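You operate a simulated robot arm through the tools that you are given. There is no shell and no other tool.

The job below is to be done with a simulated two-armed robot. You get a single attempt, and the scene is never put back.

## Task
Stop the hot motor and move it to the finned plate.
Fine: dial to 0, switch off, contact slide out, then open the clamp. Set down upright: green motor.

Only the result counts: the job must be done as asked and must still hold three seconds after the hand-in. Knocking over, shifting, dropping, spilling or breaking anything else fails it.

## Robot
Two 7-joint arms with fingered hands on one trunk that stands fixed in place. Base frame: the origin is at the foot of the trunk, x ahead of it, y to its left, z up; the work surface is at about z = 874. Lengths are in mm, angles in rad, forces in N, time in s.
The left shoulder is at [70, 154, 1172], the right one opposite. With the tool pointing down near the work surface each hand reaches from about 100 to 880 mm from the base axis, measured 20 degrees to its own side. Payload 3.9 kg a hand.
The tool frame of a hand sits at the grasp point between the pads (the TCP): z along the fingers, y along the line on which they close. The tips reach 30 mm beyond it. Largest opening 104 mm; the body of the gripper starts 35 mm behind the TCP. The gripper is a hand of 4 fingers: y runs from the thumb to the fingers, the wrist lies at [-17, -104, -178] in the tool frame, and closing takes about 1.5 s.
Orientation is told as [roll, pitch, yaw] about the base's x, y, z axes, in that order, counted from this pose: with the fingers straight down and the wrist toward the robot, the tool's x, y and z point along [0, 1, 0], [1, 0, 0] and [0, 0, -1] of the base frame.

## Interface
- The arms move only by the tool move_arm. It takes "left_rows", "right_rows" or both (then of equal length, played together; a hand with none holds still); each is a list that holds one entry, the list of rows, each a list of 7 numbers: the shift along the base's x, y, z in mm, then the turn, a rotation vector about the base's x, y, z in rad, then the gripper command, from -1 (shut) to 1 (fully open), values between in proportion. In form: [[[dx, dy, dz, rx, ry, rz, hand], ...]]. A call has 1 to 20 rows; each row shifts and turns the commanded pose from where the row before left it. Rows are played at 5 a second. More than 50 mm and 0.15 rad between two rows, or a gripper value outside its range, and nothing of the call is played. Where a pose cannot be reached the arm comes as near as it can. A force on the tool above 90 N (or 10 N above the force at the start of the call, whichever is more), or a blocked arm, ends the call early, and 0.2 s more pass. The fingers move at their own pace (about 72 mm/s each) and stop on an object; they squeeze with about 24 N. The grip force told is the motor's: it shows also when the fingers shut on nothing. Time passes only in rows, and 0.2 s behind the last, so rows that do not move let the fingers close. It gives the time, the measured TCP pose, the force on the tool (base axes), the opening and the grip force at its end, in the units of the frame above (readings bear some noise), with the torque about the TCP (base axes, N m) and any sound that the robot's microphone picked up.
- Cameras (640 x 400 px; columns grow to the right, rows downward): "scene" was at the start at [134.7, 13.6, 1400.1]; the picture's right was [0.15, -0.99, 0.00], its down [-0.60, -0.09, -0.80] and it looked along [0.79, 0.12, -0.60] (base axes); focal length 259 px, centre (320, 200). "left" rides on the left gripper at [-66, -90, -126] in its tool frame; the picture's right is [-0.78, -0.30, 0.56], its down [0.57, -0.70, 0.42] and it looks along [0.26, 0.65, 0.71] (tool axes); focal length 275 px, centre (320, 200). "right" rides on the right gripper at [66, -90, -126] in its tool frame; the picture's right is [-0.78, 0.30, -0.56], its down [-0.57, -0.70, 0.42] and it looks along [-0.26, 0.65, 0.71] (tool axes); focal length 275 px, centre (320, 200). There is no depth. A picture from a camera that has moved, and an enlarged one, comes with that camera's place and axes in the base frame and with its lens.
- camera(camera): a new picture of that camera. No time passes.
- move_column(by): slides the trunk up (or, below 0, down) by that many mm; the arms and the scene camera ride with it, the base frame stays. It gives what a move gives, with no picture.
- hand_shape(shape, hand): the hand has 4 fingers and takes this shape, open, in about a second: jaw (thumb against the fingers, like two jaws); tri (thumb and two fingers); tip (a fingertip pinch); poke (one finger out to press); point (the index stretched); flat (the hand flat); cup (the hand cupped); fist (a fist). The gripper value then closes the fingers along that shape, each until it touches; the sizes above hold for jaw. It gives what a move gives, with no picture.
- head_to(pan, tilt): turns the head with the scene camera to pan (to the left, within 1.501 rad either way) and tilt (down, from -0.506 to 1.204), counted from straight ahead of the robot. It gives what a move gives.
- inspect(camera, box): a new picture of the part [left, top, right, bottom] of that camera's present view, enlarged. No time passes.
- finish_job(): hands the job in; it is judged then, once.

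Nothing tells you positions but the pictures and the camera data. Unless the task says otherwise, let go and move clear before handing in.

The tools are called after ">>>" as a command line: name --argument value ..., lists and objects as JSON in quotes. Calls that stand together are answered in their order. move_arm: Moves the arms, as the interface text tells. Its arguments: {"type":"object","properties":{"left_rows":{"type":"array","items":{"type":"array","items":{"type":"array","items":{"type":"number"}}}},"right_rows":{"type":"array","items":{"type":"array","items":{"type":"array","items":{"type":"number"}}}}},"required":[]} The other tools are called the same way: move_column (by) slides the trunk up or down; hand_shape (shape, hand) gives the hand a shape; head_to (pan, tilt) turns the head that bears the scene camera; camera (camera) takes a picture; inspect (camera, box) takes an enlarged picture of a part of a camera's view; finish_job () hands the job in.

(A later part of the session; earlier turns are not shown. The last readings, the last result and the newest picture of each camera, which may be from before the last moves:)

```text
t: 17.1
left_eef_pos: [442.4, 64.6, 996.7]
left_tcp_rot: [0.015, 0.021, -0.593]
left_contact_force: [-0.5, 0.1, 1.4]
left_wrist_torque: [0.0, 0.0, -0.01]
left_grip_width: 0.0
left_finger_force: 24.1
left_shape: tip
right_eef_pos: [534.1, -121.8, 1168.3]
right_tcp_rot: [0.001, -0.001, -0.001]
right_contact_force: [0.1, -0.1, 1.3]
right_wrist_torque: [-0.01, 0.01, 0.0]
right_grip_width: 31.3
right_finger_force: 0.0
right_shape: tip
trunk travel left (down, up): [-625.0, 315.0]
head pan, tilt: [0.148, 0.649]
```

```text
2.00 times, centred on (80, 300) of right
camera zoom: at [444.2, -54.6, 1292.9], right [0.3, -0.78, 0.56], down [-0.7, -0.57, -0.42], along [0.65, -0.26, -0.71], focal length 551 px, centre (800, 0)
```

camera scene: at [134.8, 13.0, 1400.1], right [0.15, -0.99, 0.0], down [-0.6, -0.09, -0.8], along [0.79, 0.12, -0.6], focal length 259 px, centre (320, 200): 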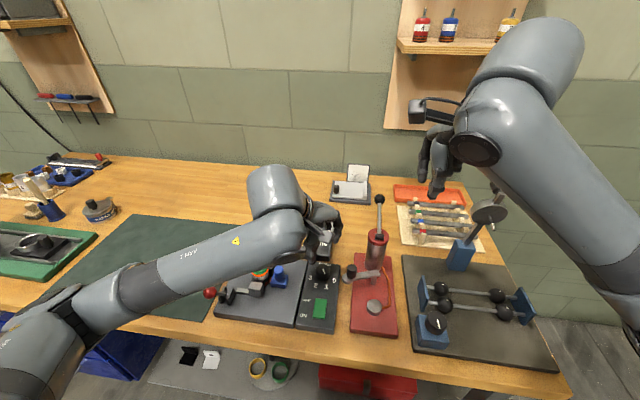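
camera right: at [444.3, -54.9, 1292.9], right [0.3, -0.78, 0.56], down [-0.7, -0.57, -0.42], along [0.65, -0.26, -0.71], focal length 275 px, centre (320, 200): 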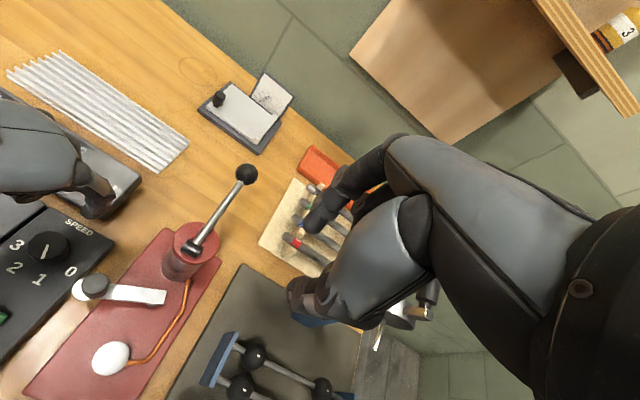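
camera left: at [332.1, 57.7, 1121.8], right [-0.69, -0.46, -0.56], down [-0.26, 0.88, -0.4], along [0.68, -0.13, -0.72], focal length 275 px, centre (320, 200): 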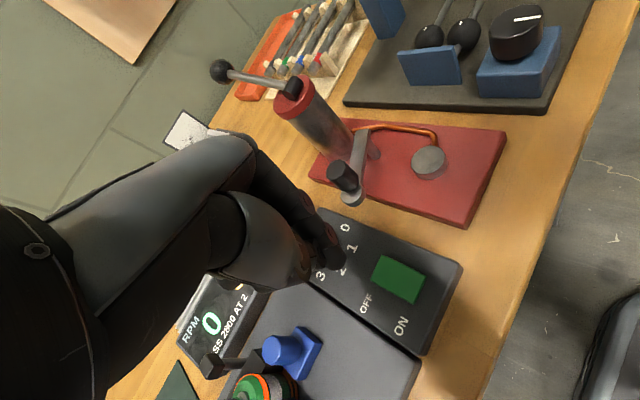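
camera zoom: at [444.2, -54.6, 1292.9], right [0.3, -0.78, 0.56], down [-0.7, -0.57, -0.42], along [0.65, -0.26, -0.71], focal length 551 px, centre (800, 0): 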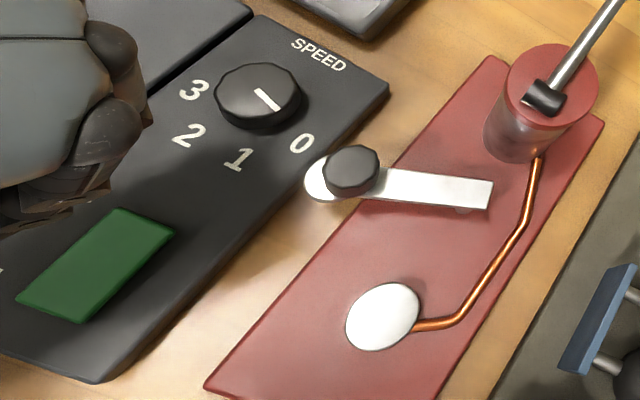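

The OFF end of the rocker is at about (440, 56). I'll shift over it and descend to just above.

>>> move_arm --left_rows '[[[-1, -4, -15, 0, 0, 0, -1], [0, -4, -15, 0, 0, 0, -1], [0, 0, -15, 0, 0, 0, -1], [0, 0, -12, 0, 0, 0, -1], [0, 0, 0, 0, 0, 0, -1]]]'

>>> camera --camera "left"

>>> inspect --camera "right" --box '[0, 200, 160, 400]'

```text
t: 18.3
left_eef_pos: [442.4, 50.3, 944.6]
left_tcp_rot: [0.002, 0.001, -0.602]
left_contact_force: [0.4, -0.1, -0.5]
left_wrist_torque: [0.04, -0.02, -0.02]
left_grip_width: 0.0
left_finger_force: 23.7
left_shape: tip
right_eef_pos: [534.0, -119.8, 1167.5]
right_tcp_rot: [-0.001, 0.0, 0.002]
right_contact_force: [0.2, -1.1, -0.6]
right_wrist_torque: [-0.02, 0.0, -0.03]
right_grip_width: 31.4
right_finger_force: 0.1
right_shape: tip
trunk travel left (down, up): [-625.0, 315.0]
head pan, tilt: [0.148, 0.649]
```

```text
taken
camera left: at [330.8, 46.3, 1069.8], right [-0.68, -0.47, -0.56], down [-0.25, 0.87, -0.42], along [0.68, -0.15, -0.71], focal length 275 px, centre (320, 200)
```

left: 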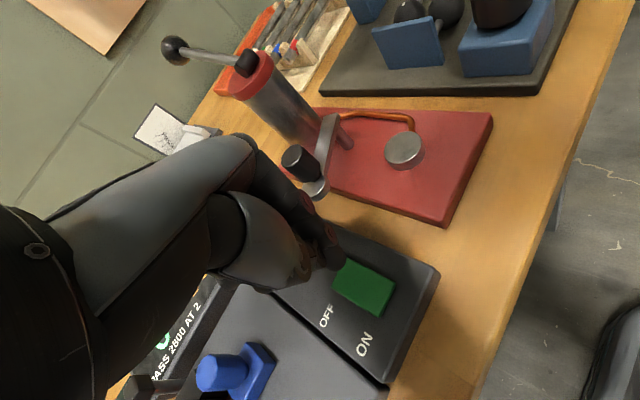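

```text
2.00 times, centred on (80, 300) of right
camera zoom: at [444.3, -54.6, 1292.9], right [0.3, -0.78, 0.56], down [-0.7, -0.57, -0.42], along [0.65, -0.26, -0.71], focal length 551 px, centre (800, 0)
```

zoom: 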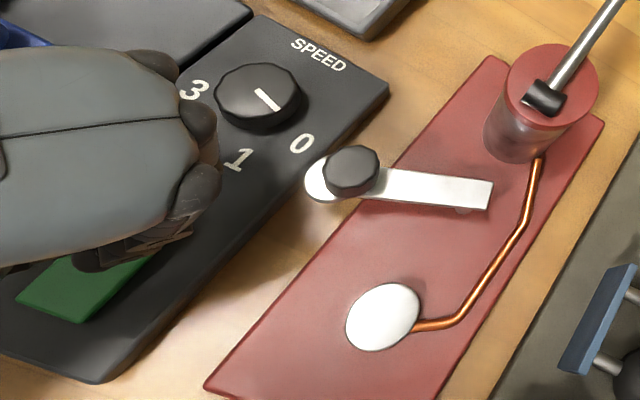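

I'll correct the sideways offset and press down slowly.

>>> move_arm --left_rows '[[[-1.5, 6, -8, 0, 0, 0, -1], [0, 0, -6, 0, 0, 0, -1], [0, 0, -4, 0, 0, 0, -1], [0, 0, -2, 0, 0, 0, -1], [0, 0, 0, 0, 0, 0, -1]]]'

>>> inspect --camera "left" --box '[260, 180, 460, 380]'

>>> inspect --camera "right" --box '[0, 200, 160, 400]'

```text
t: 19.5
left_eef_pos: [439.2, 56.2, 924.5]
left_tcp_rot: [0.0, 0.0, -0.602]
left_contact_force: [-0.3, -0.6, -1.1]
left_wrist_torque: [0.0, -0.01, 0.01]
left_grip_width: 0.2
left_finger_force: 23.9
left_shape: tip
right_eef_pos: [533.0, -120.7, 1166.9]
right_tcp_rot: [0.0, 0.002, 0.001]
right_contact_force: [-0.1, -1.2, 1.1]
right_wrist_torque: [-0.01, 0.01, -0.02]
right_grip_width: 31.6
right_finger_force: 0.1
right_shape: tip
trunk travel left (down, up): [-625.0, 315.0]
head pan, tilt: [0.148, 0.649]
```

```text
2.00 times, centred on (360, 280) of left
camera zoom: at [328.3, 52.3, 1049.6], right [-0.68, -0.47, -0.56], down [-0.25, 0.87, -0.42], along [0.68, -0.15, -0.71], focal length 551 px, centre (240, 40)
```

zoom: 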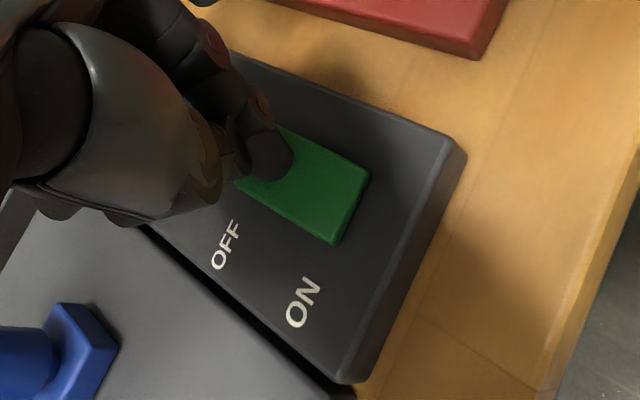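

```text
2.00 times, centred on (80, 300) of right
camera zoom: at [444.3, -54.7, 1292.9], right [0.3, -0.78, 0.56], down [-0.7, -0.57, -0.42], along [0.65, -0.26, -0.71], focal length 551 px, centre (800, 0)
```

zoom: 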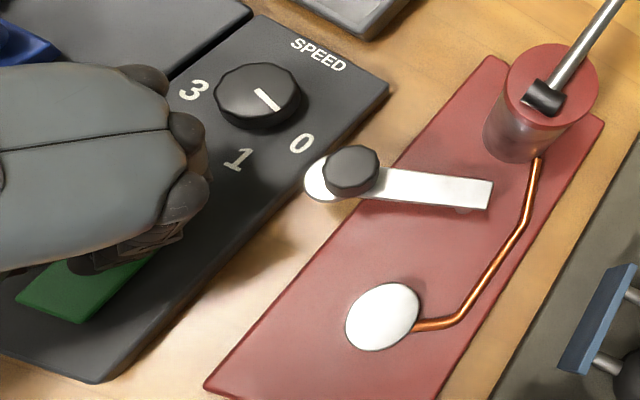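

The tips are over the OFF half. I move slightly further to the OFF end and press in 2 mm steps.

>>> move_arm --left_rows '[[[3, 0, -1, 0, 0, 0, -1], [0, 0, -2, 0, 0, 0, -1], [0, 0, -2, 0, 0, 0, -1], [0, 0, 0, 0, 0, 0, -1]]]'

>>> inspect --camera "left" --box '[260, 180, 460, 380]'

>>> inspect --camera "right" --box '[0, 50, 160, 310]'

```text
t: 20.5
left_eef_pos: [441.0, 57.0, 920.4]
left_tcp_rot: [-0.001, 0.001, -0.601]
left_contact_force: [0.3, 0.5, 2.6]
left_wrist_torque: [0.0, 0.0, 0.02]
left_grip_width: 0.0
left_finger_force: 24.0
left_shape: tip
right_eef_pos: [533.6, -121.0, 1167.7]
right_tcp_rot: [0.0, -0.001, 0.0]
right_contact_force: [-0.7, -0.2, -0.2]
right_wrist_torque: [0.03, 0.0, -0.02]
right_grip_width: 31.4
right_finger_force: 0.0
right_shape: tip
trunk travel left (down, up): [-625.0, 315.0]
head pan, tilt: [0.148, 0.649]
```

```text
2.00 times, centred on (360, 280) of left
camera zoom: at [330.3, 52.9, 1045.4], right [-0.68, -0.47, -0.56], down [-0.25, 0.87, -0.42], along [0.68, -0.15, -0.71], focal length 551 px, centre (240, 40)
```

zoom: 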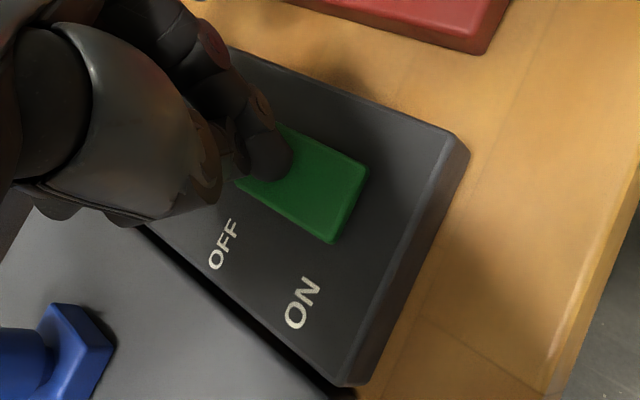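

```text
1.54 times, centred on (80, 180) of right
camera zoom: at [444.3, -54.5, 1293.0], right [0.3, -0.78, 0.56], down [-0.7, -0.57, -0.42], along [0.65, -0.26, -0.71], focal length 424 px, centre (689, 231)
```

zoom: 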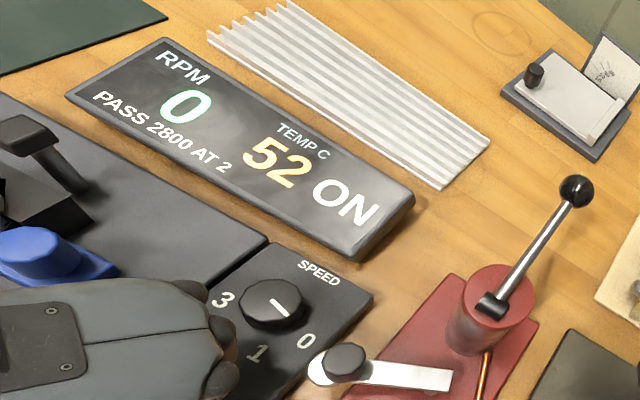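

Contact began at about z=920 with a light force. I'll press a little further and watch the display.

>>> move_arm --left_rows '[[[0, 0, -2, 0, 0, 0, -1], [0, 0, -2, 0, 0, 0, -1], [0, 0, 0, 0, 0, 0, -1]]]'

>>> inspect --camera "right" --box '[0, 50, 160, 310]'

>>> inspect --camera "left" --box '[260, 180, 460, 380]'

```text
t: 21.3
left_eef_pos: [441.7, 56.8, 918.4]
left_tcp_rot: [0.001, -0.004, -0.603]
left_contact_force: [2.0, 1.7, 12.7]
left_wrist_torque: [0.01, 0.02, 0.0]
left_grip_width: 0.1
left_finger_force: 24.8
left_shape: tip
right_eef_pos: [531.7, -119.6, 1167.5]
right_tcp_rot: [0.0, -0.001, -0.001]
right_contact_force: [-0.9, -0.3, 1.0]
right_wrist_torque: [0.0, -0.01, -0.01]
right_grip_width: 31.5
right_finger_force: 0.0
right_shape: tip
trunk travel left (down, up): [-625.0, 315.0]
head pan, tilt: [0.148, 0.649]
```

```text
1.54 times, centred on (80, 180) of right
camera zoom: at [443.2, -54.2, 1293.5], right [0.3, -0.78, 0.56], down [-0.7, -0.57, -0.42], along [0.65, -0.26, -0.71], focal length 424 px, centre (689, 231)
```

zoom: 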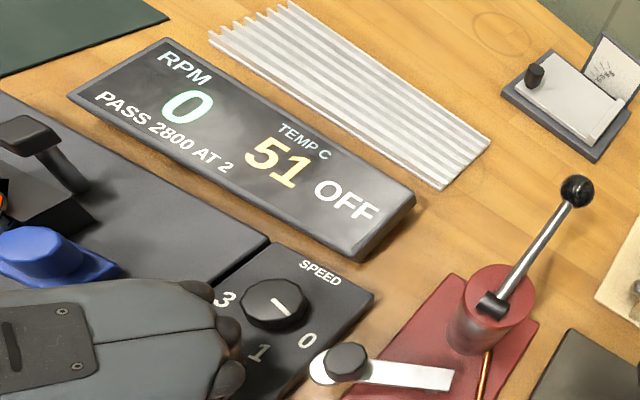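

```text
2.00 times, centred on (360, 280) of left
camera zoom: at [330.7, 52.2, 1042.5], right [-0.68, -0.47, -0.56], down [-0.25, 0.87, -0.43], along [0.69, -0.15, -0.71], focal length 551 px, centre (240, 40)
```

zoom: 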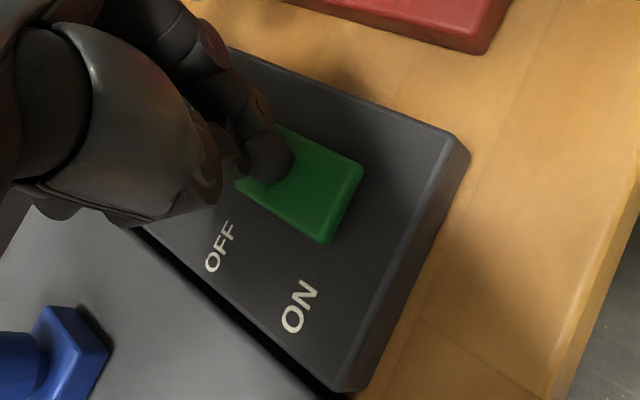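

The display now reads OFF. I'll lift the left hand and take it back to its side, and then use the right hand for the blue slide, because its curled fingers stay on the side away from the motor.

>>> move_arm --left_rows '[[[0, 0, 15, 0, 0, 0, -1], [0, 0, 35, 0, 0, 0, -1], [0, 0, 45, 0, 0, 0, 0], [0, 0, 45, 0, 0, 0.1, 0], [0, 20, 45, 0, 0, 0.1, 0], [0, 45, 20, 0, 0, 0.1, 0], [0, 45, 20, 0, 0, 0.1, 0], [0, 45, 0, 0, 0, 0.1, 0], [0, 45, 0, 0, 0, 0.1, 0], [0, 45, 0, 0, 0, 0, 0], [0, 45, 0, 0, 0, 0, 0], [0, 45, 0, 0, 0, 0, 0], [0, 30, 0, 0, 0, 0, 0], [0, 0, 0, 0, 0, 0, 0]]]'

>>> camera --camera "scene"

>>> inspect --camera "scene" --box '[200, 200, 360, 340]'

>>> camera --camera "left"

```text
t: 24.3
left_eef_pos: [447.1, 415.5, 1144.4]
left_tcp_rot: [0.001, 0.0, -0.004]
left_contact_force: [-0.8, -0.3, 0.1]
left_wrist_torque: [0.0, 0.02, 0.02]
left_grip_width: 51.7
left_finger_force: 0.0
left_shape: tip
left hand out of reach, approached as far as the arm can: row 6
right_eef_pos: [533.3, -121.1, 1166.3]
right_tcp_rot: [0.0, -0.001, 0.001]
right_contact_force: [0.1, 0.1, -0.2]
right_wrist_torque: [0.0, 0.03, -0.04]
right_grip_width: 31.4
right_finger_force: 0.1
right_shape: tip
trunk travel left (down, up): [-625.0, 315.0]
head pan, tilt: [0.148, 0.649]
```

```text
taken
camera scene: at [134.8, 12.9, 1400.1], right [0.15, -0.99, 0.0], down [-0.6, -0.09, -0.8], along [0.79, 0.12, -0.6], focal length 259 px, centre (320, 200)
```

scene: 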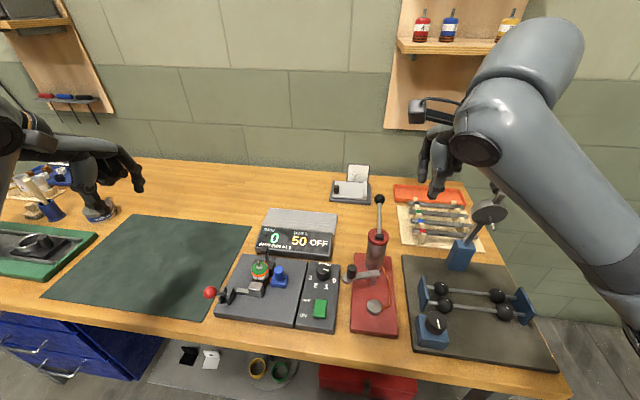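

```text
2.86 times, centred on (280, 270) of scene
camera zoom: at [134.8, 12.9, 1400.1], right [0.15, -0.99, 0.0], down [-0.6, -0.09, -0.8], along [0.79, 0.12, -0.6], focal length 740 px, centre (434, 0)
```

zoom: 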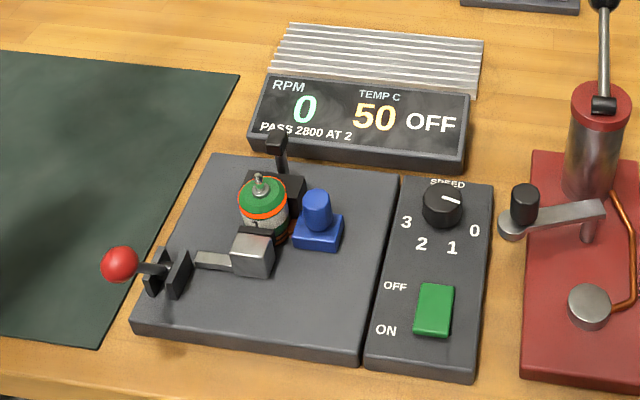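

```text
taken
camera left: at [357.5, 350.4, 1269.9], right [-0.3, -0.77, -0.56], down [-0.7, 0.57, -0.42], along [0.65, 0.26, -0.71], focal length 275 px, centre (320, 200)
```

left: 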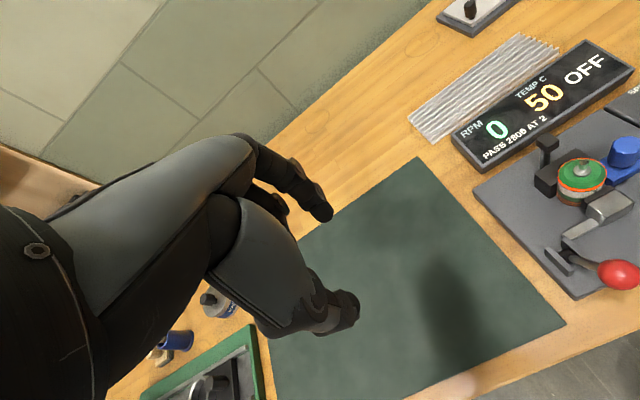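

Dial at 0 and switch OFF are confirmed. Now the right hand goes over the blue slide's knob at about (478, 156, top 937).

>>> move_arm --right_rows '[[[-8, 45, 0, 0, 0, 0, 0.0], [-8, 45, 0, 0, 0, 0, 0.0], [-8, 45, 0, 0, 0, 0, 0.0], [-8, 45, 0, 0, 0, 0, 0.0], [-8, 45, 0, 0, 0, 0, 0.0], [-8, 45, 0, 0, 0, 0, 0.0], [-7, 5, -30, 0, 0, 0, 0.0], [0, 0, -45, 0, 0, 0, 0.0], [0, 0, -45, 0, 0, 0, 0.0], [0, 0, -27, 0, 0, 0, 0.0], [0, 0, 0, 0, 0, 0, 0.0]]]'

>>> camera --camera "right"

>>> camera --camera "left"

>>> camera --camera "scene"

```text
t: 26.7
left_eef_pos: [446.4, 416.4, 1144.6]
left_tcp_rot: [0.001, 0.0, -0.003]
left_contact_force: [-0.6, 1.2, -0.2]
left_wrist_torque: [0.01, -0.01, -0.01]
left_grip_width: 51.7
left_finger_force: 0.1
left_shape: tip
right_eef_pos: [479.2, 152.6, 1019.2]
right_tcp_rot: [0.0, 0.001, -0.002]
right_contact_force: [-0.6, 0.1, 0.1]
right_wrist_torque: [0.01, -0.02, -0.02]
right_grip_width: 51.2
right_finger_force: 0.0
right_shape: tip
trunk travel left (down, up): [-625.0, 315.0]
head pan, tilt: [0.148, 0.649]
```

```text
taken
camera right: at [389.2, 219.8, 1144.4], right [0.3, -0.78, 0.56], down [-0.7, -0.57, -0.42], along [0.65, -0.26, -0.71], focal length 275 px, centre (320, 200)
```

right: 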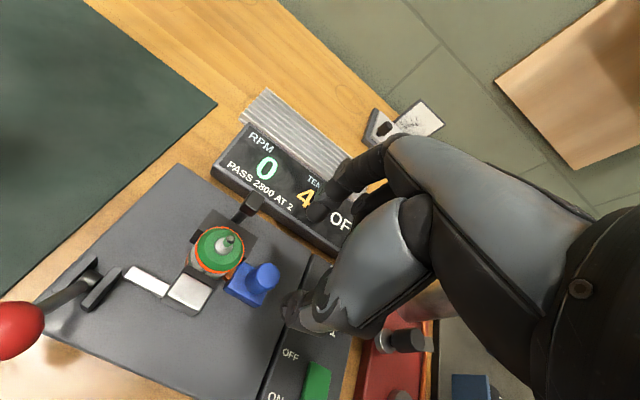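

```text
taken
camera left: at [357.5, 350.8, 1269.6], right [-0.3, -0.78, -0.56], down [-0.7, 0.57, -0.42], along [0.65, 0.26, -0.71], focal length 275 px, centre (320, 200)
```

left: 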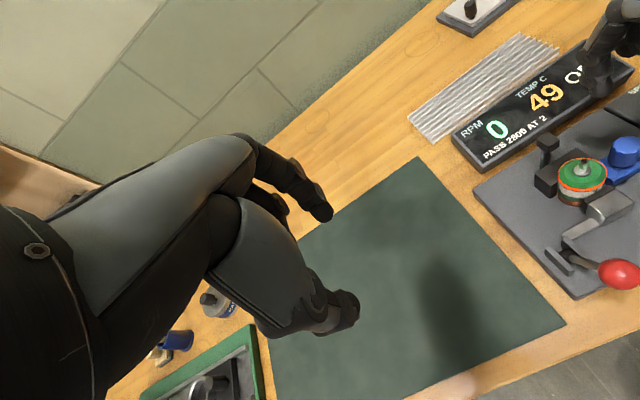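

```text
taken
camera scene: at [134.7, 14.0, 1400.1], right [0.15, -0.99, 0.0], down [-0.6, -0.09, -0.8], along [0.79, 0.12, -0.6], focal length 259 px, centre (320, 200)
```

scene: 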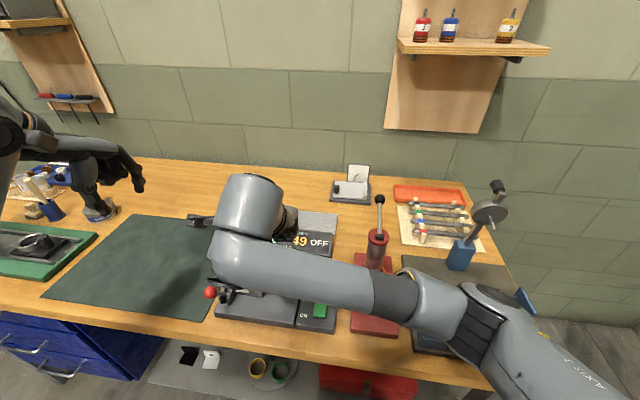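

This view shows the motor, slide and clamp well. Zooming in to locate them.

>>> inspect --camera "right" --box '[170, 190, 300, 320]'

>>> inspect --camera "right" --box '[0, 230, 170, 370]'

>>> inspect --camera "left" --box '[530, 120, 640, 210]'

```text
3.08 times, centred on (235, 255) of right
camera zoom: at [389.2, 219.8, 1144.4], right [0.3, -0.78, 0.56], down [-0.7, -0.57, -0.42], along [0.65, -0.26, -0.71], focal length 847 px, centre (582, 31)
```

zoom: 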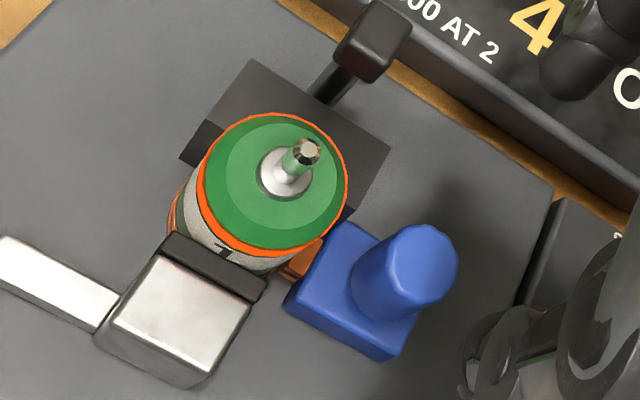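

```text
2.86 times, centred on (85, 300) of right
camera zoom: at [389.2, 219.8, 1144.4], right [0.3, -0.78, 0.56], down [-0.7, -0.57, -0.42], along [0.65, -0.26, -0.71], focal length 786 px, centre (991, -86)
```

zoom: 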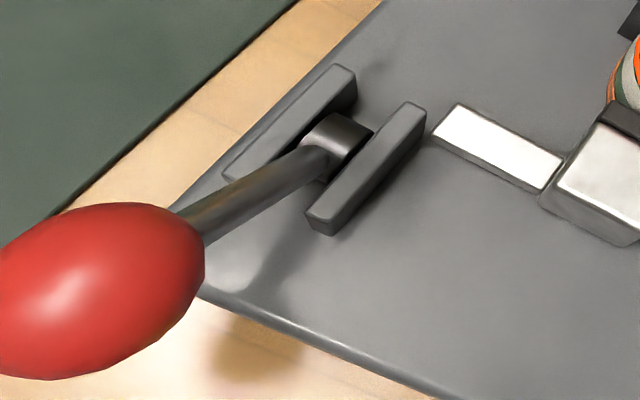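

```text
4.44 times, centred on (585, 165) of left
camera zoom: at [357.5, 350.8, 1269.6], right [-0.3, -0.78, -0.56], down [-0.7, 0.57, -0.42], along [0.65, 0.26, -0.71], focal length 1224 px, centre (-858, 356)
```

zoom: 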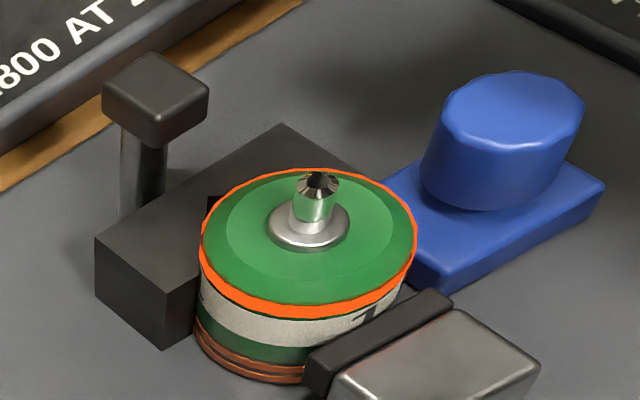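

The knob axis is at about (477, 157). I'll lower the open fingertips around it.

>>> move_arm --right_rows '[[[-2, 4, -20, 0, 0, 0, 0.0], [0, 0, -20, 0, 0, 0, 0.0], [0, 0, -15, 0, 0, 0, 0.0], [0, 0, -10, 0, 0, 0, 0.0], [0, 0, -5, 0, 0, 0, 0.0], [0, 0, 0, 0, 0, 0, 0.0]]]'

>>> camera --camera "right"

>>> inspect --camera "left" --box '[530, 80, 640, 210]'

```text
t: 28.1
left_eef_pos: [446.1, 417.4, 1145.5]
left_tcp_rot: [0.002, 0.0, -0.004]
left_contact_force: [-0.2, -0.7, 1.1]
left_wrist_torque: [-0.01, 0.0, 0.0]
left_grip_width: 51.7
left_finger_force: 0.0
left_shape: tip
right_eef_pos: [475.4, 156.3, 950.6]
right_tcp_rot: [0.001, -0.001, 0.002]
right_contact_force: [0.7, 0.3, 0.2]
right_wrist_torque: [0.0, 0.0, -0.02]
right_grip_width: 51.4
right_finger_force: 0.1
right_shape: tip
trunk travel left (down, up): [-625.0, 315.0]
head pan, tilt: [0.148, 0.649]
```

```text
taken
camera right: at [385.7, 223.9, 1075.7], right [0.3, -0.78, 0.56], down [-0.7, -0.57, -0.42], along [0.65, -0.26, -0.71], focal length 275 px, centre (320, 200)
```

right: 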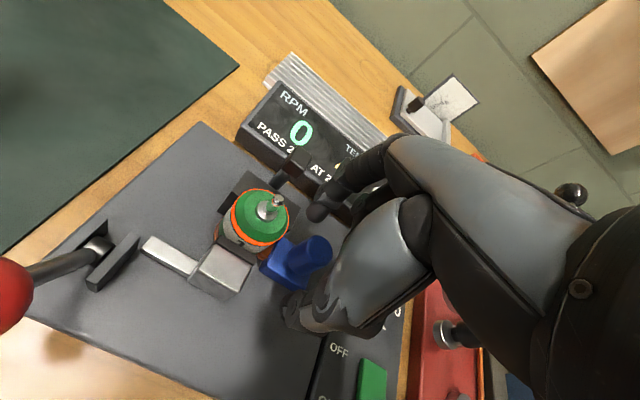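

```text
3.08 times, centred on (585, 145) of left
camera zoom: at [357.6, 350.6, 1269.7], right [-0.3, -0.78, -0.56], down [-0.7, 0.57, -0.42], along [0.65, 0.26, -0.71], focal length 847 px, centre (-495, 369)
```

zoom: 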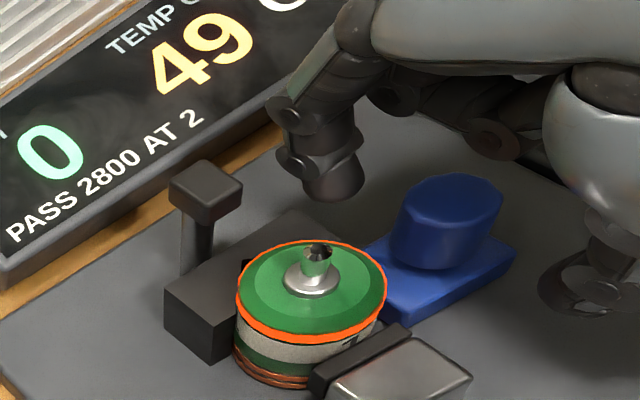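

The index and thumb straddle the knob. Lowering a little and closing.

>>> move_arm --right_rows '[[[1, 0, -6, 0, 0, 0, 0.0], [0, 0, 0, 0, 0, 0, -0.4], [0, 0, 0, 0, 0, 0, -0.8], [0, 0, 0, 0, 0, 0, -0.8], [0, 0, 0, 0, 0, 0, -0.8], [0, 0, 0, 0, 0, 0, -0.8]]]'

>>> inspect --camera "left" --box '[530, 80, 640, 210]'

>>> inspect --camera "right" --box '[200, 160, 400, 360]'

```text
t: 29.5
left_eef_pos: [447.3, 416.7, 1144.1]
left_tcp_rot: [0.001, 0.001, -0.003]
left_contact_force: [0.2, 0.2, 0.7]
left_wrist_torque: [-0.03, -0.03, 0.04]
left_grip_width: 51.7
left_finger_force: 0.2
left_shape: tip
right_eef_pos: [477.0, 158.1, 944.2]
right_tcp_rot: [-0.001, 0.001, 0.0]
right_contact_force: [3.1, 0.4, 2.3]
right_wrist_torque: [0.03, -0.11, -0.01]
right_grip_width: 11.2
right_finger_force: 0.2
right_shape: tip
trunk travel left (down, up): [-625.0, 315.0]
head pan, tilt: [0.148, 0.649]
```

```text
3.08 times, centred on (585, 145) of left
camera zoom: at [357.9, 350.6, 1269.6], right [-0.3, -0.78, -0.56], down [-0.7, 0.57, -0.42], along [0.65, 0.26, -0.71], focal length 847 px, centre (-495, 369)
```

zoom: 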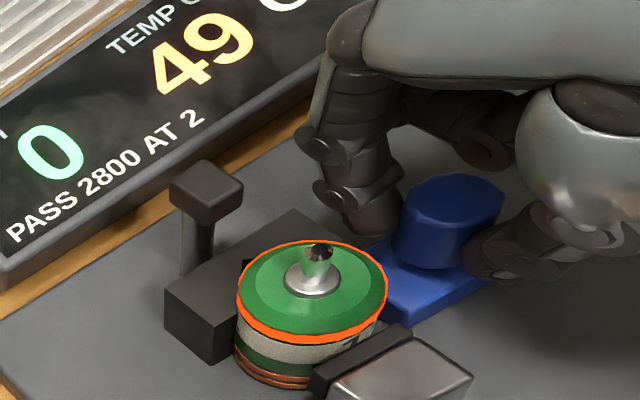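

```text
2.00 times, centred on (300, 260) of right
camera zoom: at [387.2, 224.0, 1069.2], right [0.3, -0.78, 0.56], down [-0.7, -0.57, -0.42], along [0.65, -0.26, -0.71], focal length 551 px, centre (360, 80)
```

zoom: 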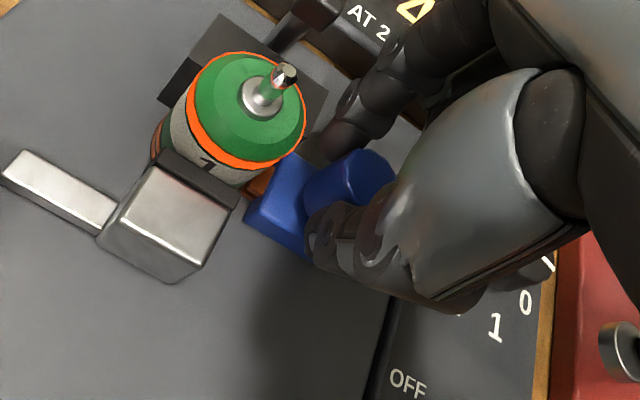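

The fingers reach the knob but aren't squeezing yet. I'll close fully, then start drawing the slide out (−y).

>>> move_arm --right_rows '[[[0, 0, 0, 0, 0, 0, -1], [0, 0, 0, 0, 0, 0, -1], [0, 0, 0, 0, 0, 0, -1], [0, 0, 0, 0, 0, 0, -1]]]'

>>> move_arm --right_rows '[[[0, -3, 0, 0, 0, 0, -1], [0, -3, 0, 0, 0, 0, -1], [0, -4, 0, 0, 0, 0, -1], [0, 0, 0, 0, 0, 0, -1]]]'

>>> inspect --camera "left" --box '[530, 80, 640, 210]'

>>> inspect --camera "right" --box '[200, 160, 400, 360]'

```text
t: 30.5
left_eef_pos: [446.6, 416.3, 1145.3]
left_tcp_rot: [-0.001, -0.001, -0.002]
left_contact_force: [-0.1, 0.5, -0.9]
left_wrist_torque: [-0.02, -0.02, 0.03]
left_grip_width: 51.4
left_finger_force: 0.1
left_shape: tip
right_eef_pos: [476.2, 157.5, 942.8]
right_tcp_rot: [-0.001, 0.001, 0.0]
right_contact_force: [-1.4, 2.8, -3.2]
right_wrist_torque: [0.06, -0.03, -0.04]
right_grip_width: 11.2
right_finger_force: 23.9
right_shape: tip
trunk travel left (down, up): [-625.0, 315.0]
head pan, tilt: [0.148, 0.649]
```

```text
t: 31.5
left_eef_pos: [446.6, 416.9, 1143.6]
left_tcp_rot: [0.0, 0.0, -0.001]
left_contact_force: [-0.1, 0.7, 0.3]
left_wrist_torque: [0.01, 0.0, -0.02]
left_grip_width: 51.5
left_finger_force: 0.0
left_shape: tip
right_eef_pos: [477.0, 148.2, 943.3]
right_tcp_rot: [-0.002, 0.001, -0.001]
right_contact_force: [-5.9, -1.0, -9.8]
right_wrist_torque: [-0.04, 0.06, -0.05]
right_grip_width: 9.9
right_finger_force: 24.1
right_shape: tip
trunk travel left (down, up): [-625.0, 315.0]
head pan, tilt: [0.148, 0.649]
```

```text
3.08 times, centred on (585, 145) of left
camera zoom: at [357.7, 351.0, 1269.4], right [-0.3, -0.78, -0.56], down [-0.7, 0.57, -0.42], along [0.65, 0.26, -0.71], focal length 847 px, centre (-495, 369)
```

zoom: 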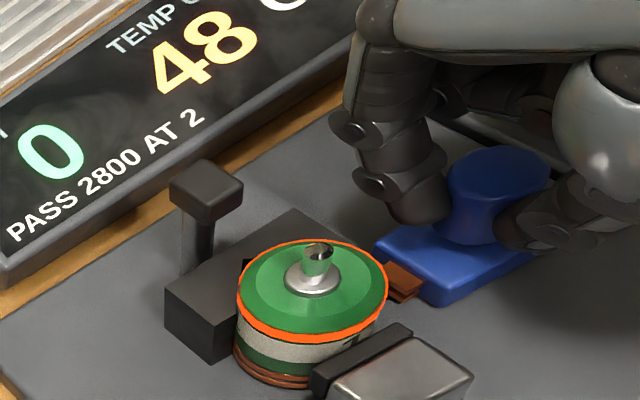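

```text
2.00 times, centred on (300, 260) of right
camera zoom: at [387.9, 215.3, 1069.4], right [0.3, -0.77, 0.56], down [-0.7, -0.57, -0.42], along [0.65, -0.27, -0.71], focal length 551 px, centre (360, 80)
```

zoom: 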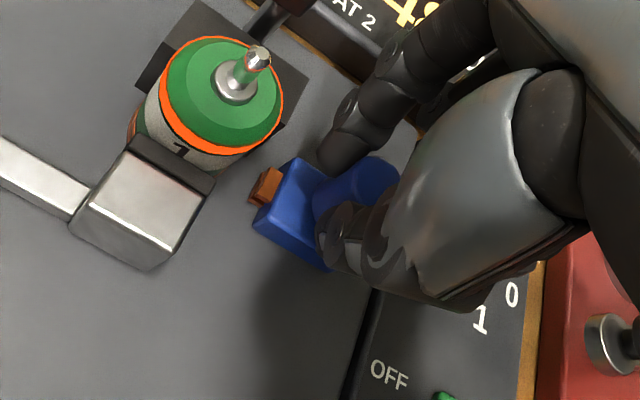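

The slide moves freely away from the motor. I'll keep drawing it until it meets its stop.

>>> move_arm --right_rows '[[[0, -3, 0, 0, 0, 0, -1], [0, -3, 0, 0, 0, 0, -1], [0, -3, 0, 0, 0, 0, -1], [0, -3, 0, 0, 0, 0, -1], [0, 0, 0, 0, 0, 0, -1]]]'

>>> inspect --camera "left" --box '[530, 80, 640, 210]'

>>> inspect --camera "right" --box '[200, 160, 400, 360]'

```text
t: 32.7
left_eef_pos: [445.4, 420.5, 1143.7]
left_tcp_rot: [-0.004, -0.001, -0.005]
left_contact_force: [0.6, -0.4, 0.0]
left_wrist_torque: [-0.02, 0.01, 0.01]
left_grip_width: 51.5
left_finger_force: 0.0
left_shape: tip
right_eef_pos: [475.8, 141.1, 944.5]
right_tcp_rot: [0.001, -0.002, 0.004]
right_contact_force: [-10.6, 25.0, -0.6]
right_wrist_torque: [0.43, 0.22, -0.07]
right_grip_width: 8.9
right_finger_force: 24.1
right_shape: tip
trunk travel left (down, up): [-625.0, 315.0]
head pan, tilt: [0.148, 0.649]
```

```text
3.08 times, centred on (585, 145) of left
camera zoom: at [355.8, 355.4, 1268.8], right [-0.3, -0.78, -0.55], down [-0.7, 0.57, -0.43], along [0.65, 0.26, -0.71], focal length 847 px, centre (-495, 369)
```

zoom: 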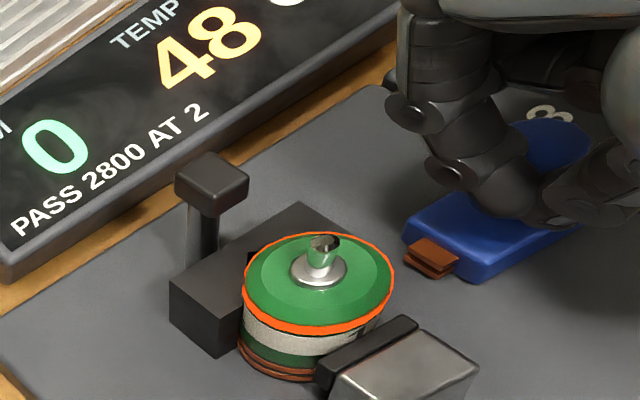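

```text
2.00 times, centred on (300, 260) of right
camera zoom: at [385.7, 207.2, 1070.6], right [0.3, -0.77, 0.56], down [-0.7, -0.58, -0.43], along [0.65, -0.26, -0.71], focal length 551 px, centre (360, 80)
```

zoom: 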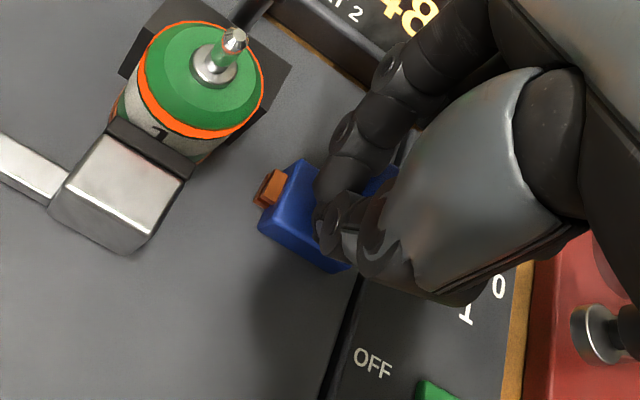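

The force of 25 N along y shows the slide has hit its outer stop, well clear of the motor. I'll release and lift.

>>> move_arm --right_rows '[[[0, 0, 0, 0, 0, 0, -0.5], [0, 0, 0, 0, 0, 0, 0.0], [0, 0, 0, 0, 0, 0, 0.1], [0, 0, 0, 0, 0, 0, 0.1], [0, 0, 20, 0, 0, 0, 0.1], [0, 0, 30, 0, 0, 0, 0.1], [0, 0, 30, 0, 0, 0, 0.1], [0, 0, 0, 0, 0, 0, 0.1]]]'

>>> camera --camera "right"

>>> inspect --camera "left" --box '[520, 80, 640, 300]'

>>> inspect --camera "right" --box '[0, 180, 260, 400]'

```text
t: 34.5
left_eef_pos: [446.3, 416.4, 1144.8]
left_tcp_rot: [0.0, -0.001, -0.002]
left_contact_force: [0.4, 0.4, -0.9]
left_wrist_torque: [-0.03, -0.01, -0.03]
left_grip_width: 51.6
left_finger_force: 0.1
left_shape: tip
right_eef_pos: [476.8, 135.6, 1025.4]
right_tcp_rot: [-0.002, 0.002, -0.001]
right_contact_force: [-0.1, -1.0, 0.2]
right_wrist_torque: [0.0, -0.02, -0.01]
right_grip_width: 56.8
right_finger_force: 0.0
right_shape: tip
trunk travel left (down, up): [-625.0, 315.0]
head pan, tilt: [0.148, 0.649]
```

```text
taken
camera right: at [388.6, 203.5, 1150.4], right [0.3, -0.78, 0.56], down [-0.7, -0.57, -0.42], along [0.65, -0.27, -0.71], focal length 275 px, centre (320, 200)
```

right: 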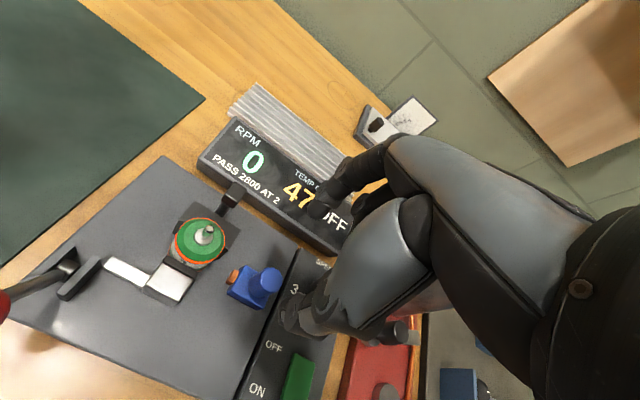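

```text
1.82 times, centred on (580, 190) of left
camera zoom: at [357.8, 350.4, 1269.7], right [-0.3, -0.78, -0.56], down [-0.7, 0.57, -0.42], along [0.65, 0.26, -0.71], focal length 500 px, centre (-153, 218)
```

zoom: 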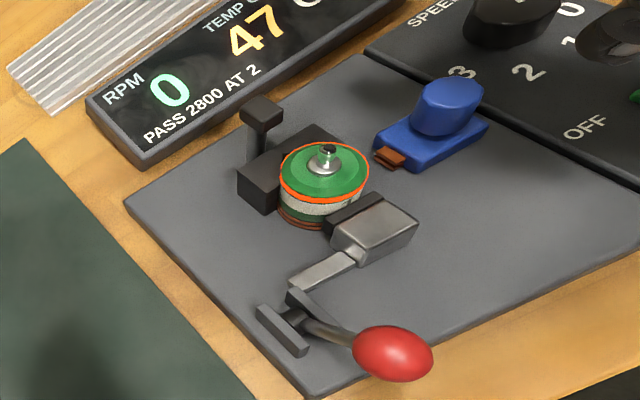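

```text
1.82 times, centred on (130, 290) of right
camera zoom: at [388.6, 203.5, 1150.4], right [0.3, -0.78, 0.56], down [-0.7, -0.57, -0.42], along [0.65, -0.27, -0.71], focal length 500 px, centre (666, 36)
```

zoom: 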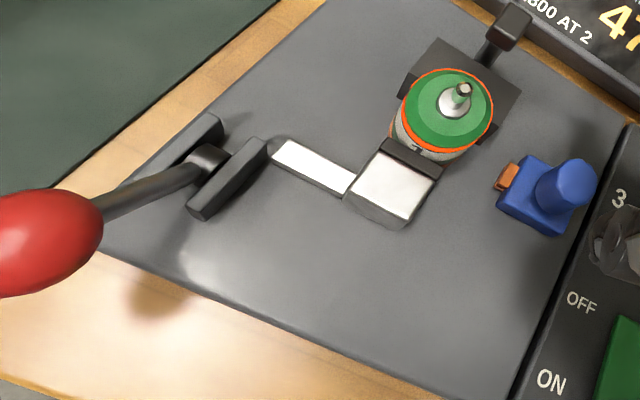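

The slide is out with a clear gap from the motor. I'll withdraw the right hand, then use the left hand on the red clamp lever, whose ball is at about (386, 259, 964) and pivots about the y axis.

>>> move_arm --right_rows '[[[0, 0, 45, 0, 0, 0, 0.1], [0, 0, 45, 0, 0, 0, 0.1], [8, -25, 40, 0, 0, 0, 0.1], [8, -45, 10, 0, 0, 0, 0.1], [8, -45, 0, 0, 0, 0, 0.1], [8, -45, 0, 0, 0, 0, 0.1], [8, -45, 0, 0, 0, 0, 0.1], [8, -45, 0, 0, 0, 0, 0.1], [8, -20, 0, 0, 0, 0, 0.1], [0, 0, 0, 0, 0, 0, 0.1]]]'

>>> move_arm --left_rows '[[[0, 0, 0, 0, 0, -0.14, 0.0], [0, 0, 0, 0, 0, -0.14, 0.0], [0, 0, 0, 0, 0, -0.14, 0.0], [0, 0, 0, 0, 0, -0.14, 0.0], [0, 0, 0, 0, 0, -0.14, 0.0], [0, 0, 0, 0, 0, -0.14, 0.0], [0, 0, 0, 0, 0, -0.14, 0.0], [-10, -20, 0, 0, 0, -0.14, 0.0], [-10, -20, 0, 0, 0, -0.14, 0.0], [-10, -30, 0, 0, 0, -0.14, 0.0], [-15, -40, 0, 0, 0, -0.14, 0.0], [-15, -46, -20, 0, 0, -0.03, 0.0], [0, 0, -30, 0, 0, 0, 0.0], [0, 0, -30, 0, 0, 0, 0.0], [0, 0, 0, 0, 0, 0, 0.0]]]'

>>> camera --camera "left"

>>> camera --camera "scene"

```text
t: 35.0
left_eef_pos: [447.8, 416.4, 1143.9]
left_tcp_rot: [0.001, 0.002, -0.005]
left_contact_force: [0.7, -0.3, 0.0]
left_wrist_torque: [0.03, -0.04, 0.04]
left_grip_width: 51.8
left_finger_force: 0.1
left_shape: tip
right_eef_pos: [527.1, 83.1, 1044.3]
right_tcp_rot: [-0.112, -0.035, -0.097]
right_contact_force: [0.6, 0.2, 0.3]
right_wrist_torque: [-0.02, 0.03, -0.01]
right_grip_width: 56.9
right_finger_force: 0.1
right_shape: tip
right hand out of reach, approached as far as the arm can: row 1, 2
trunk travel left (down, up): [-625.0, 315.0]
head pan, tilt: [0.148, 0.649]
stopped in row 2 (right hand): the arm was blocked; the commanded pose is now the measured one
```

```text
refused: row 12 steps farther than a row can; nothing moved
```

```text
taken
camera left: at [359.1, 350.2, 1269.4], right [-0.3, -0.78, -0.56], down [-0.7, 0.57, -0.42], along [0.65, 0.26, -0.71], focal length 275 px, centre (320, 200)
```

left: 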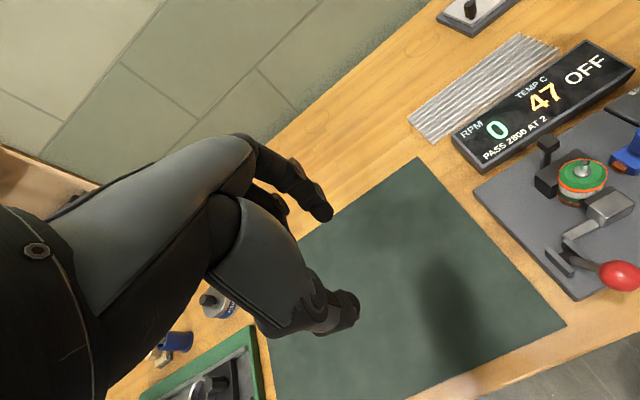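

```text
taken
camera scene: at [136.3, 13.3, 1399.9], right [0.15, -0.99, 0.0], down [-0.6, -0.09, -0.8], along [0.79, 0.12, -0.61], focal length 259 px, centre (320, 200)
```

scene: 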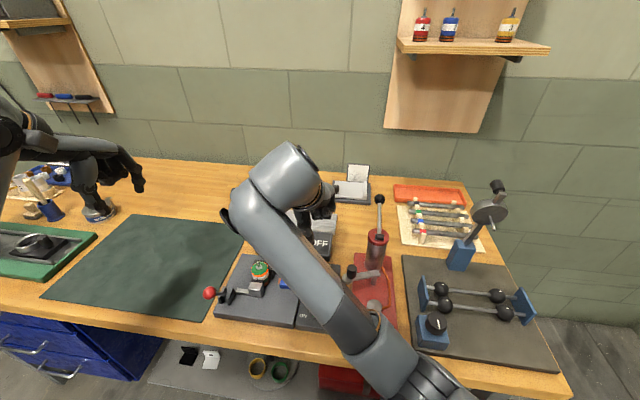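

The right arm stopped on its own reach limit while lifting. I'll check that nothing was touched before going on.

>>> camera --camera "right"

>>> inspect --camera "scene" --box '[200, 140, 480, 360]'

```text
taken
camera right: at [442.3, 171.7, 1158.2], right [0.2, -0.73, 0.65], down [-0.74, -0.55, -0.38], along [0.64, -0.41, -0.66], focal length 275 px, centre (320, 200)
```

right: 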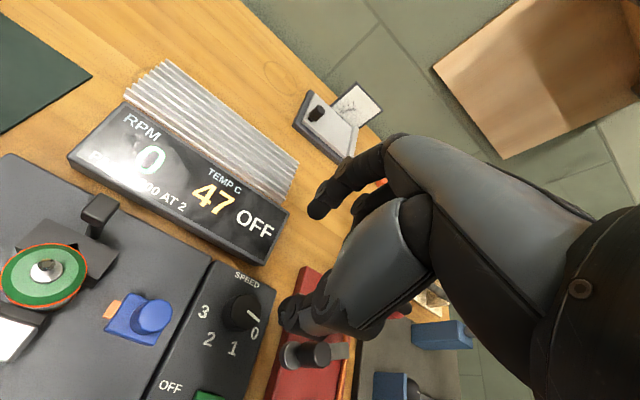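

```text
1.82 times, centred on (340, 250) of scene
camera zoom: at [136.3, 13.3, 1399.9], right [0.15, -0.99, 0.0], down [-0.6, -0.09, -0.8], along [0.79, 0.12, -0.61], focal length 471 px, centre (284, 109)
```

zoom: 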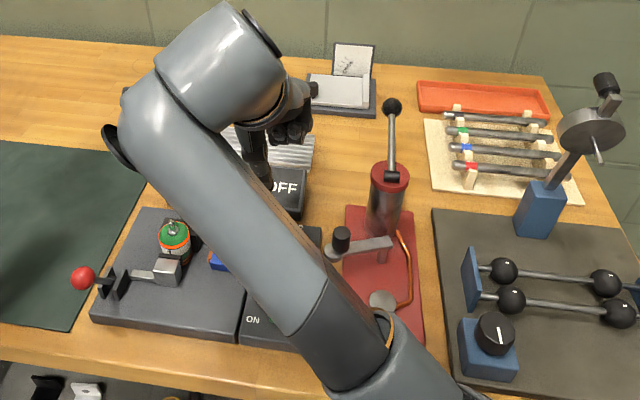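

Nothing was touched. I'll back the right hand out sideways in gentle steps while levelling it.

>>> move_arm --right_rows '[[[0, -25, 5, 0.02, 0.007, 0.02, 0.1], [0, -30, 10, 0.02, 0.007, 0.02, 0.1], [0, -35, 15, 0.02, 0.007, 0.02, 0.1], [0, -35, 20, 0.025, 0.007, 0.02, 0.1], [0, -35, 25, 0.025, 0.007, 0.017, 0.1], [0, -40, 25, 0, 0, 0, 0.1], [0, 0, 0, 0, 0, 0, 0.1]]]'

>>> camera --camera "scene"

```text
t: 36.0
left_eef_pos: [447.7, 416.1, 1144.0]
left_tcp_rot: [-0.001, 0.0, -0.003]
left_contact_force: [0.0, -0.1, 0.0]
left_wrist_torque: [0.0, 0.0, 0.02]
left_grip_width: 51.6
left_finger_force: 0.0
left_shape: tip
right_eef_pos: [547.4, -92.1, 1083.8]
right_tcp_rot: [-0.149, -0.038, -0.107]
right_contact_force: [0.4, 0.0, 0.8]
right_wrist_torque: [0.03, 0.03, -0.01]
right_grip_width: 57.2
right_finger_force: 0.1
right_shape: tip
right hand out of reach, approached as far as the arm can: row 4, 5
trunk travel left (down, up): [-625.0, 315.0]
head pan, tilt: [0.148, 0.649]
stopped in row 5 (right hand): the arm was blocked; the commanded pose is now the measured one
```

```text
taken
camera scene: at [135.1, 13.0, 1400.0], right [0.15, -0.99, 0.0], down [-0.6, -0.09, -0.8], along [0.79, 0.12, -0.61], focal length 259 px, centre (320, 200)
```

scene: 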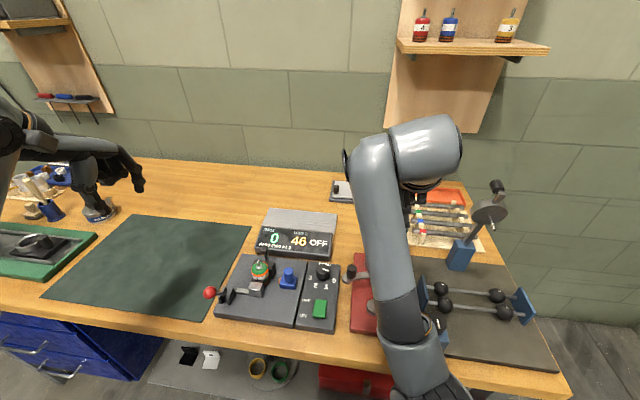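

The right arm is now away from the work area. I'll check its surroundings and leave it there if nothing is near.

>>> camera --camera "right"

>>> inspect --camera "scene" --box '[320, 100, 500, 350]'

```text
taken
camera right: at [462.4, 2.3, 1194.9], right [0.2, -0.71, 0.68], down [-0.75, -0.55, -0.36], along [0.63, -0.44, -0.64], focal length 275 px, centre (320, 200)
```

right: 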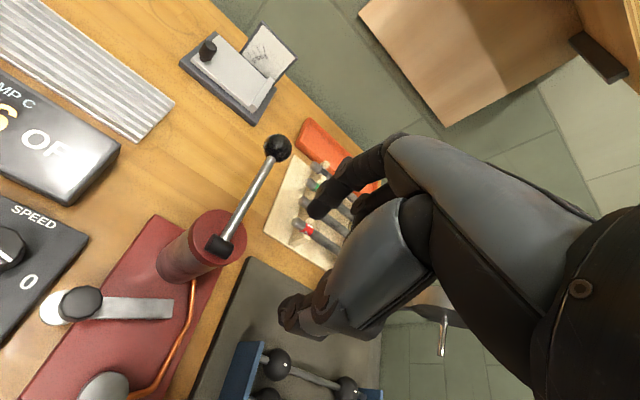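

```text
1.60 times, centred on (410, 225) of scene
camera zoom: at [135.1, 13.0, 1400.0], right [0.15, -0.99, 0.0], down [-0.6, -0.09, -0.8], along [0.79, 0.12, -0.61], focal length 414 px, centre (176, 160)
```

zoom: 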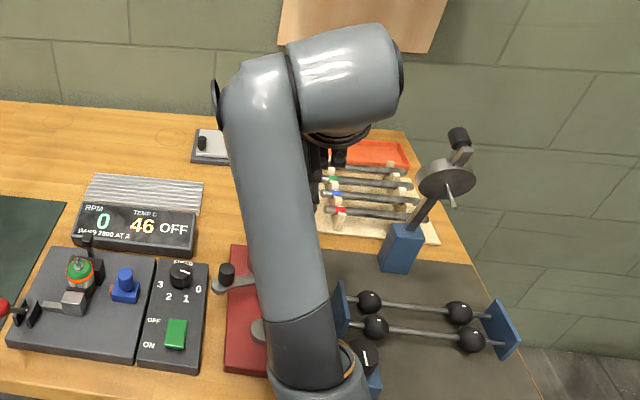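

The right arm is clear. Now the left hand turns its wrist so the fingers close along y, and moves above the lever ball.

>>> move_arm --left_rows '[[[0, 0, 0, 0, 0, -0.14, 0.0], [0, 0, 0, 0, 0, -0.14, 0.0], [0, 0, 0, 0, 0, -0.14, 0.0], [0, 0, 0, 0, 0, -0.14, 0.0], [0, 0, 0, 0, 0, -0.14, 0.0], [0, 0, 0, 0, 0, -0.14, 0.0], [0, 0, 0, 0, 0, -0.14, 0.0], [-10, -20, 0, 0, 0, -0.14, 0.0], [-10, -20, 0, 0, 0, -0.14, 0.0], [-10, -30, 0, 0, 0, -0.14, 0.0], [-15, -40, 0, 0, 0, -0.14, 0.0], [-15, -40, -10, 0, 0, -0.03, 0.0], [0, -6, -30, 0, 0, 0, 0.0], [0, 0, -30, 0, 0, 0, 0.0], [0, 0, 0, 0, 0, 0, 0.0]]]'

>>> camera --camera "left"

>>> camera --camera "scene"

```text
t: 39.2
left_eef_pos: [387.5, 260.6, 1074.0]
left_tcp_rot: [0.0, -0.001, -1.574]
left_contact_force: [0.3, 0.0, 0.2]
left_wrist_torque: [0.0, 0.02, -0.01]
left_grip_width: 51.8
left_finger_force: 0.0
left_shape: tip
right_eef_pos: [547.5, -91.1, 1083.6]
right_tcp_rot: [-0.149, -0.038, -0.104]
right_contact_force: [-0.4, 0.1, -0.2]
right_wrist_torque: [-0.02, 0.01, 0.0]
right_grip_width: 56.9
right_finger_force: 0.1
right_shape: tip
trunk travel left (down, up): [-625.0, 315.0]
head pan, tilt: [0.148, 0.649]
```

```text
taken
camera left: at [322.7, 350.4, 1198.0], right [-0.78, 0.3, -0.56], down [0.57, 0.7, -0.42], along [0.26, -0.65, -0.71], focal length 275 px, centre (320, 200)
```

left: 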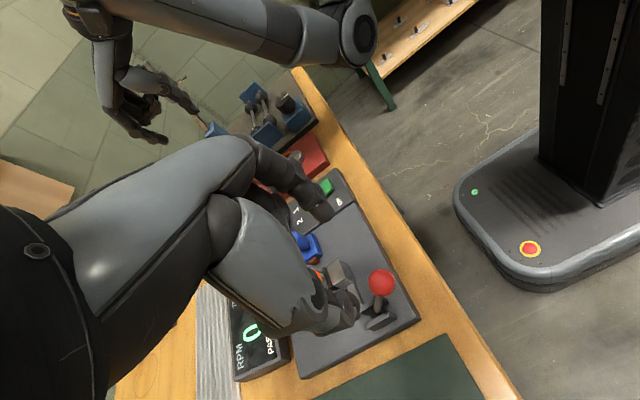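

```text
taken
camera scene: at [134.8, 13.5, 1400.1], right [0.15, -0.99, 0.0], down [-0.6, -0.09, -0.8], along [0.79, 0.12, -0.6], focal length 259 px, centre (320, 200)
```

scene: 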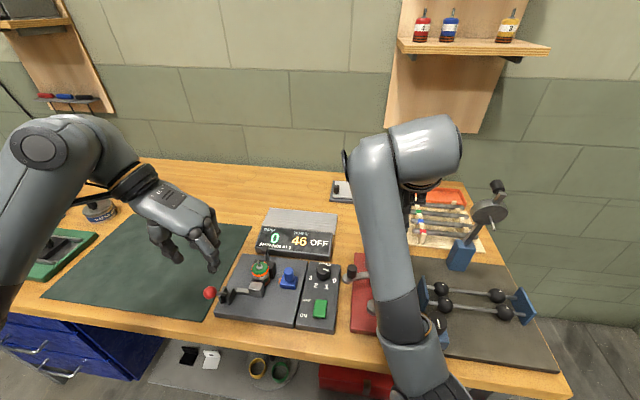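

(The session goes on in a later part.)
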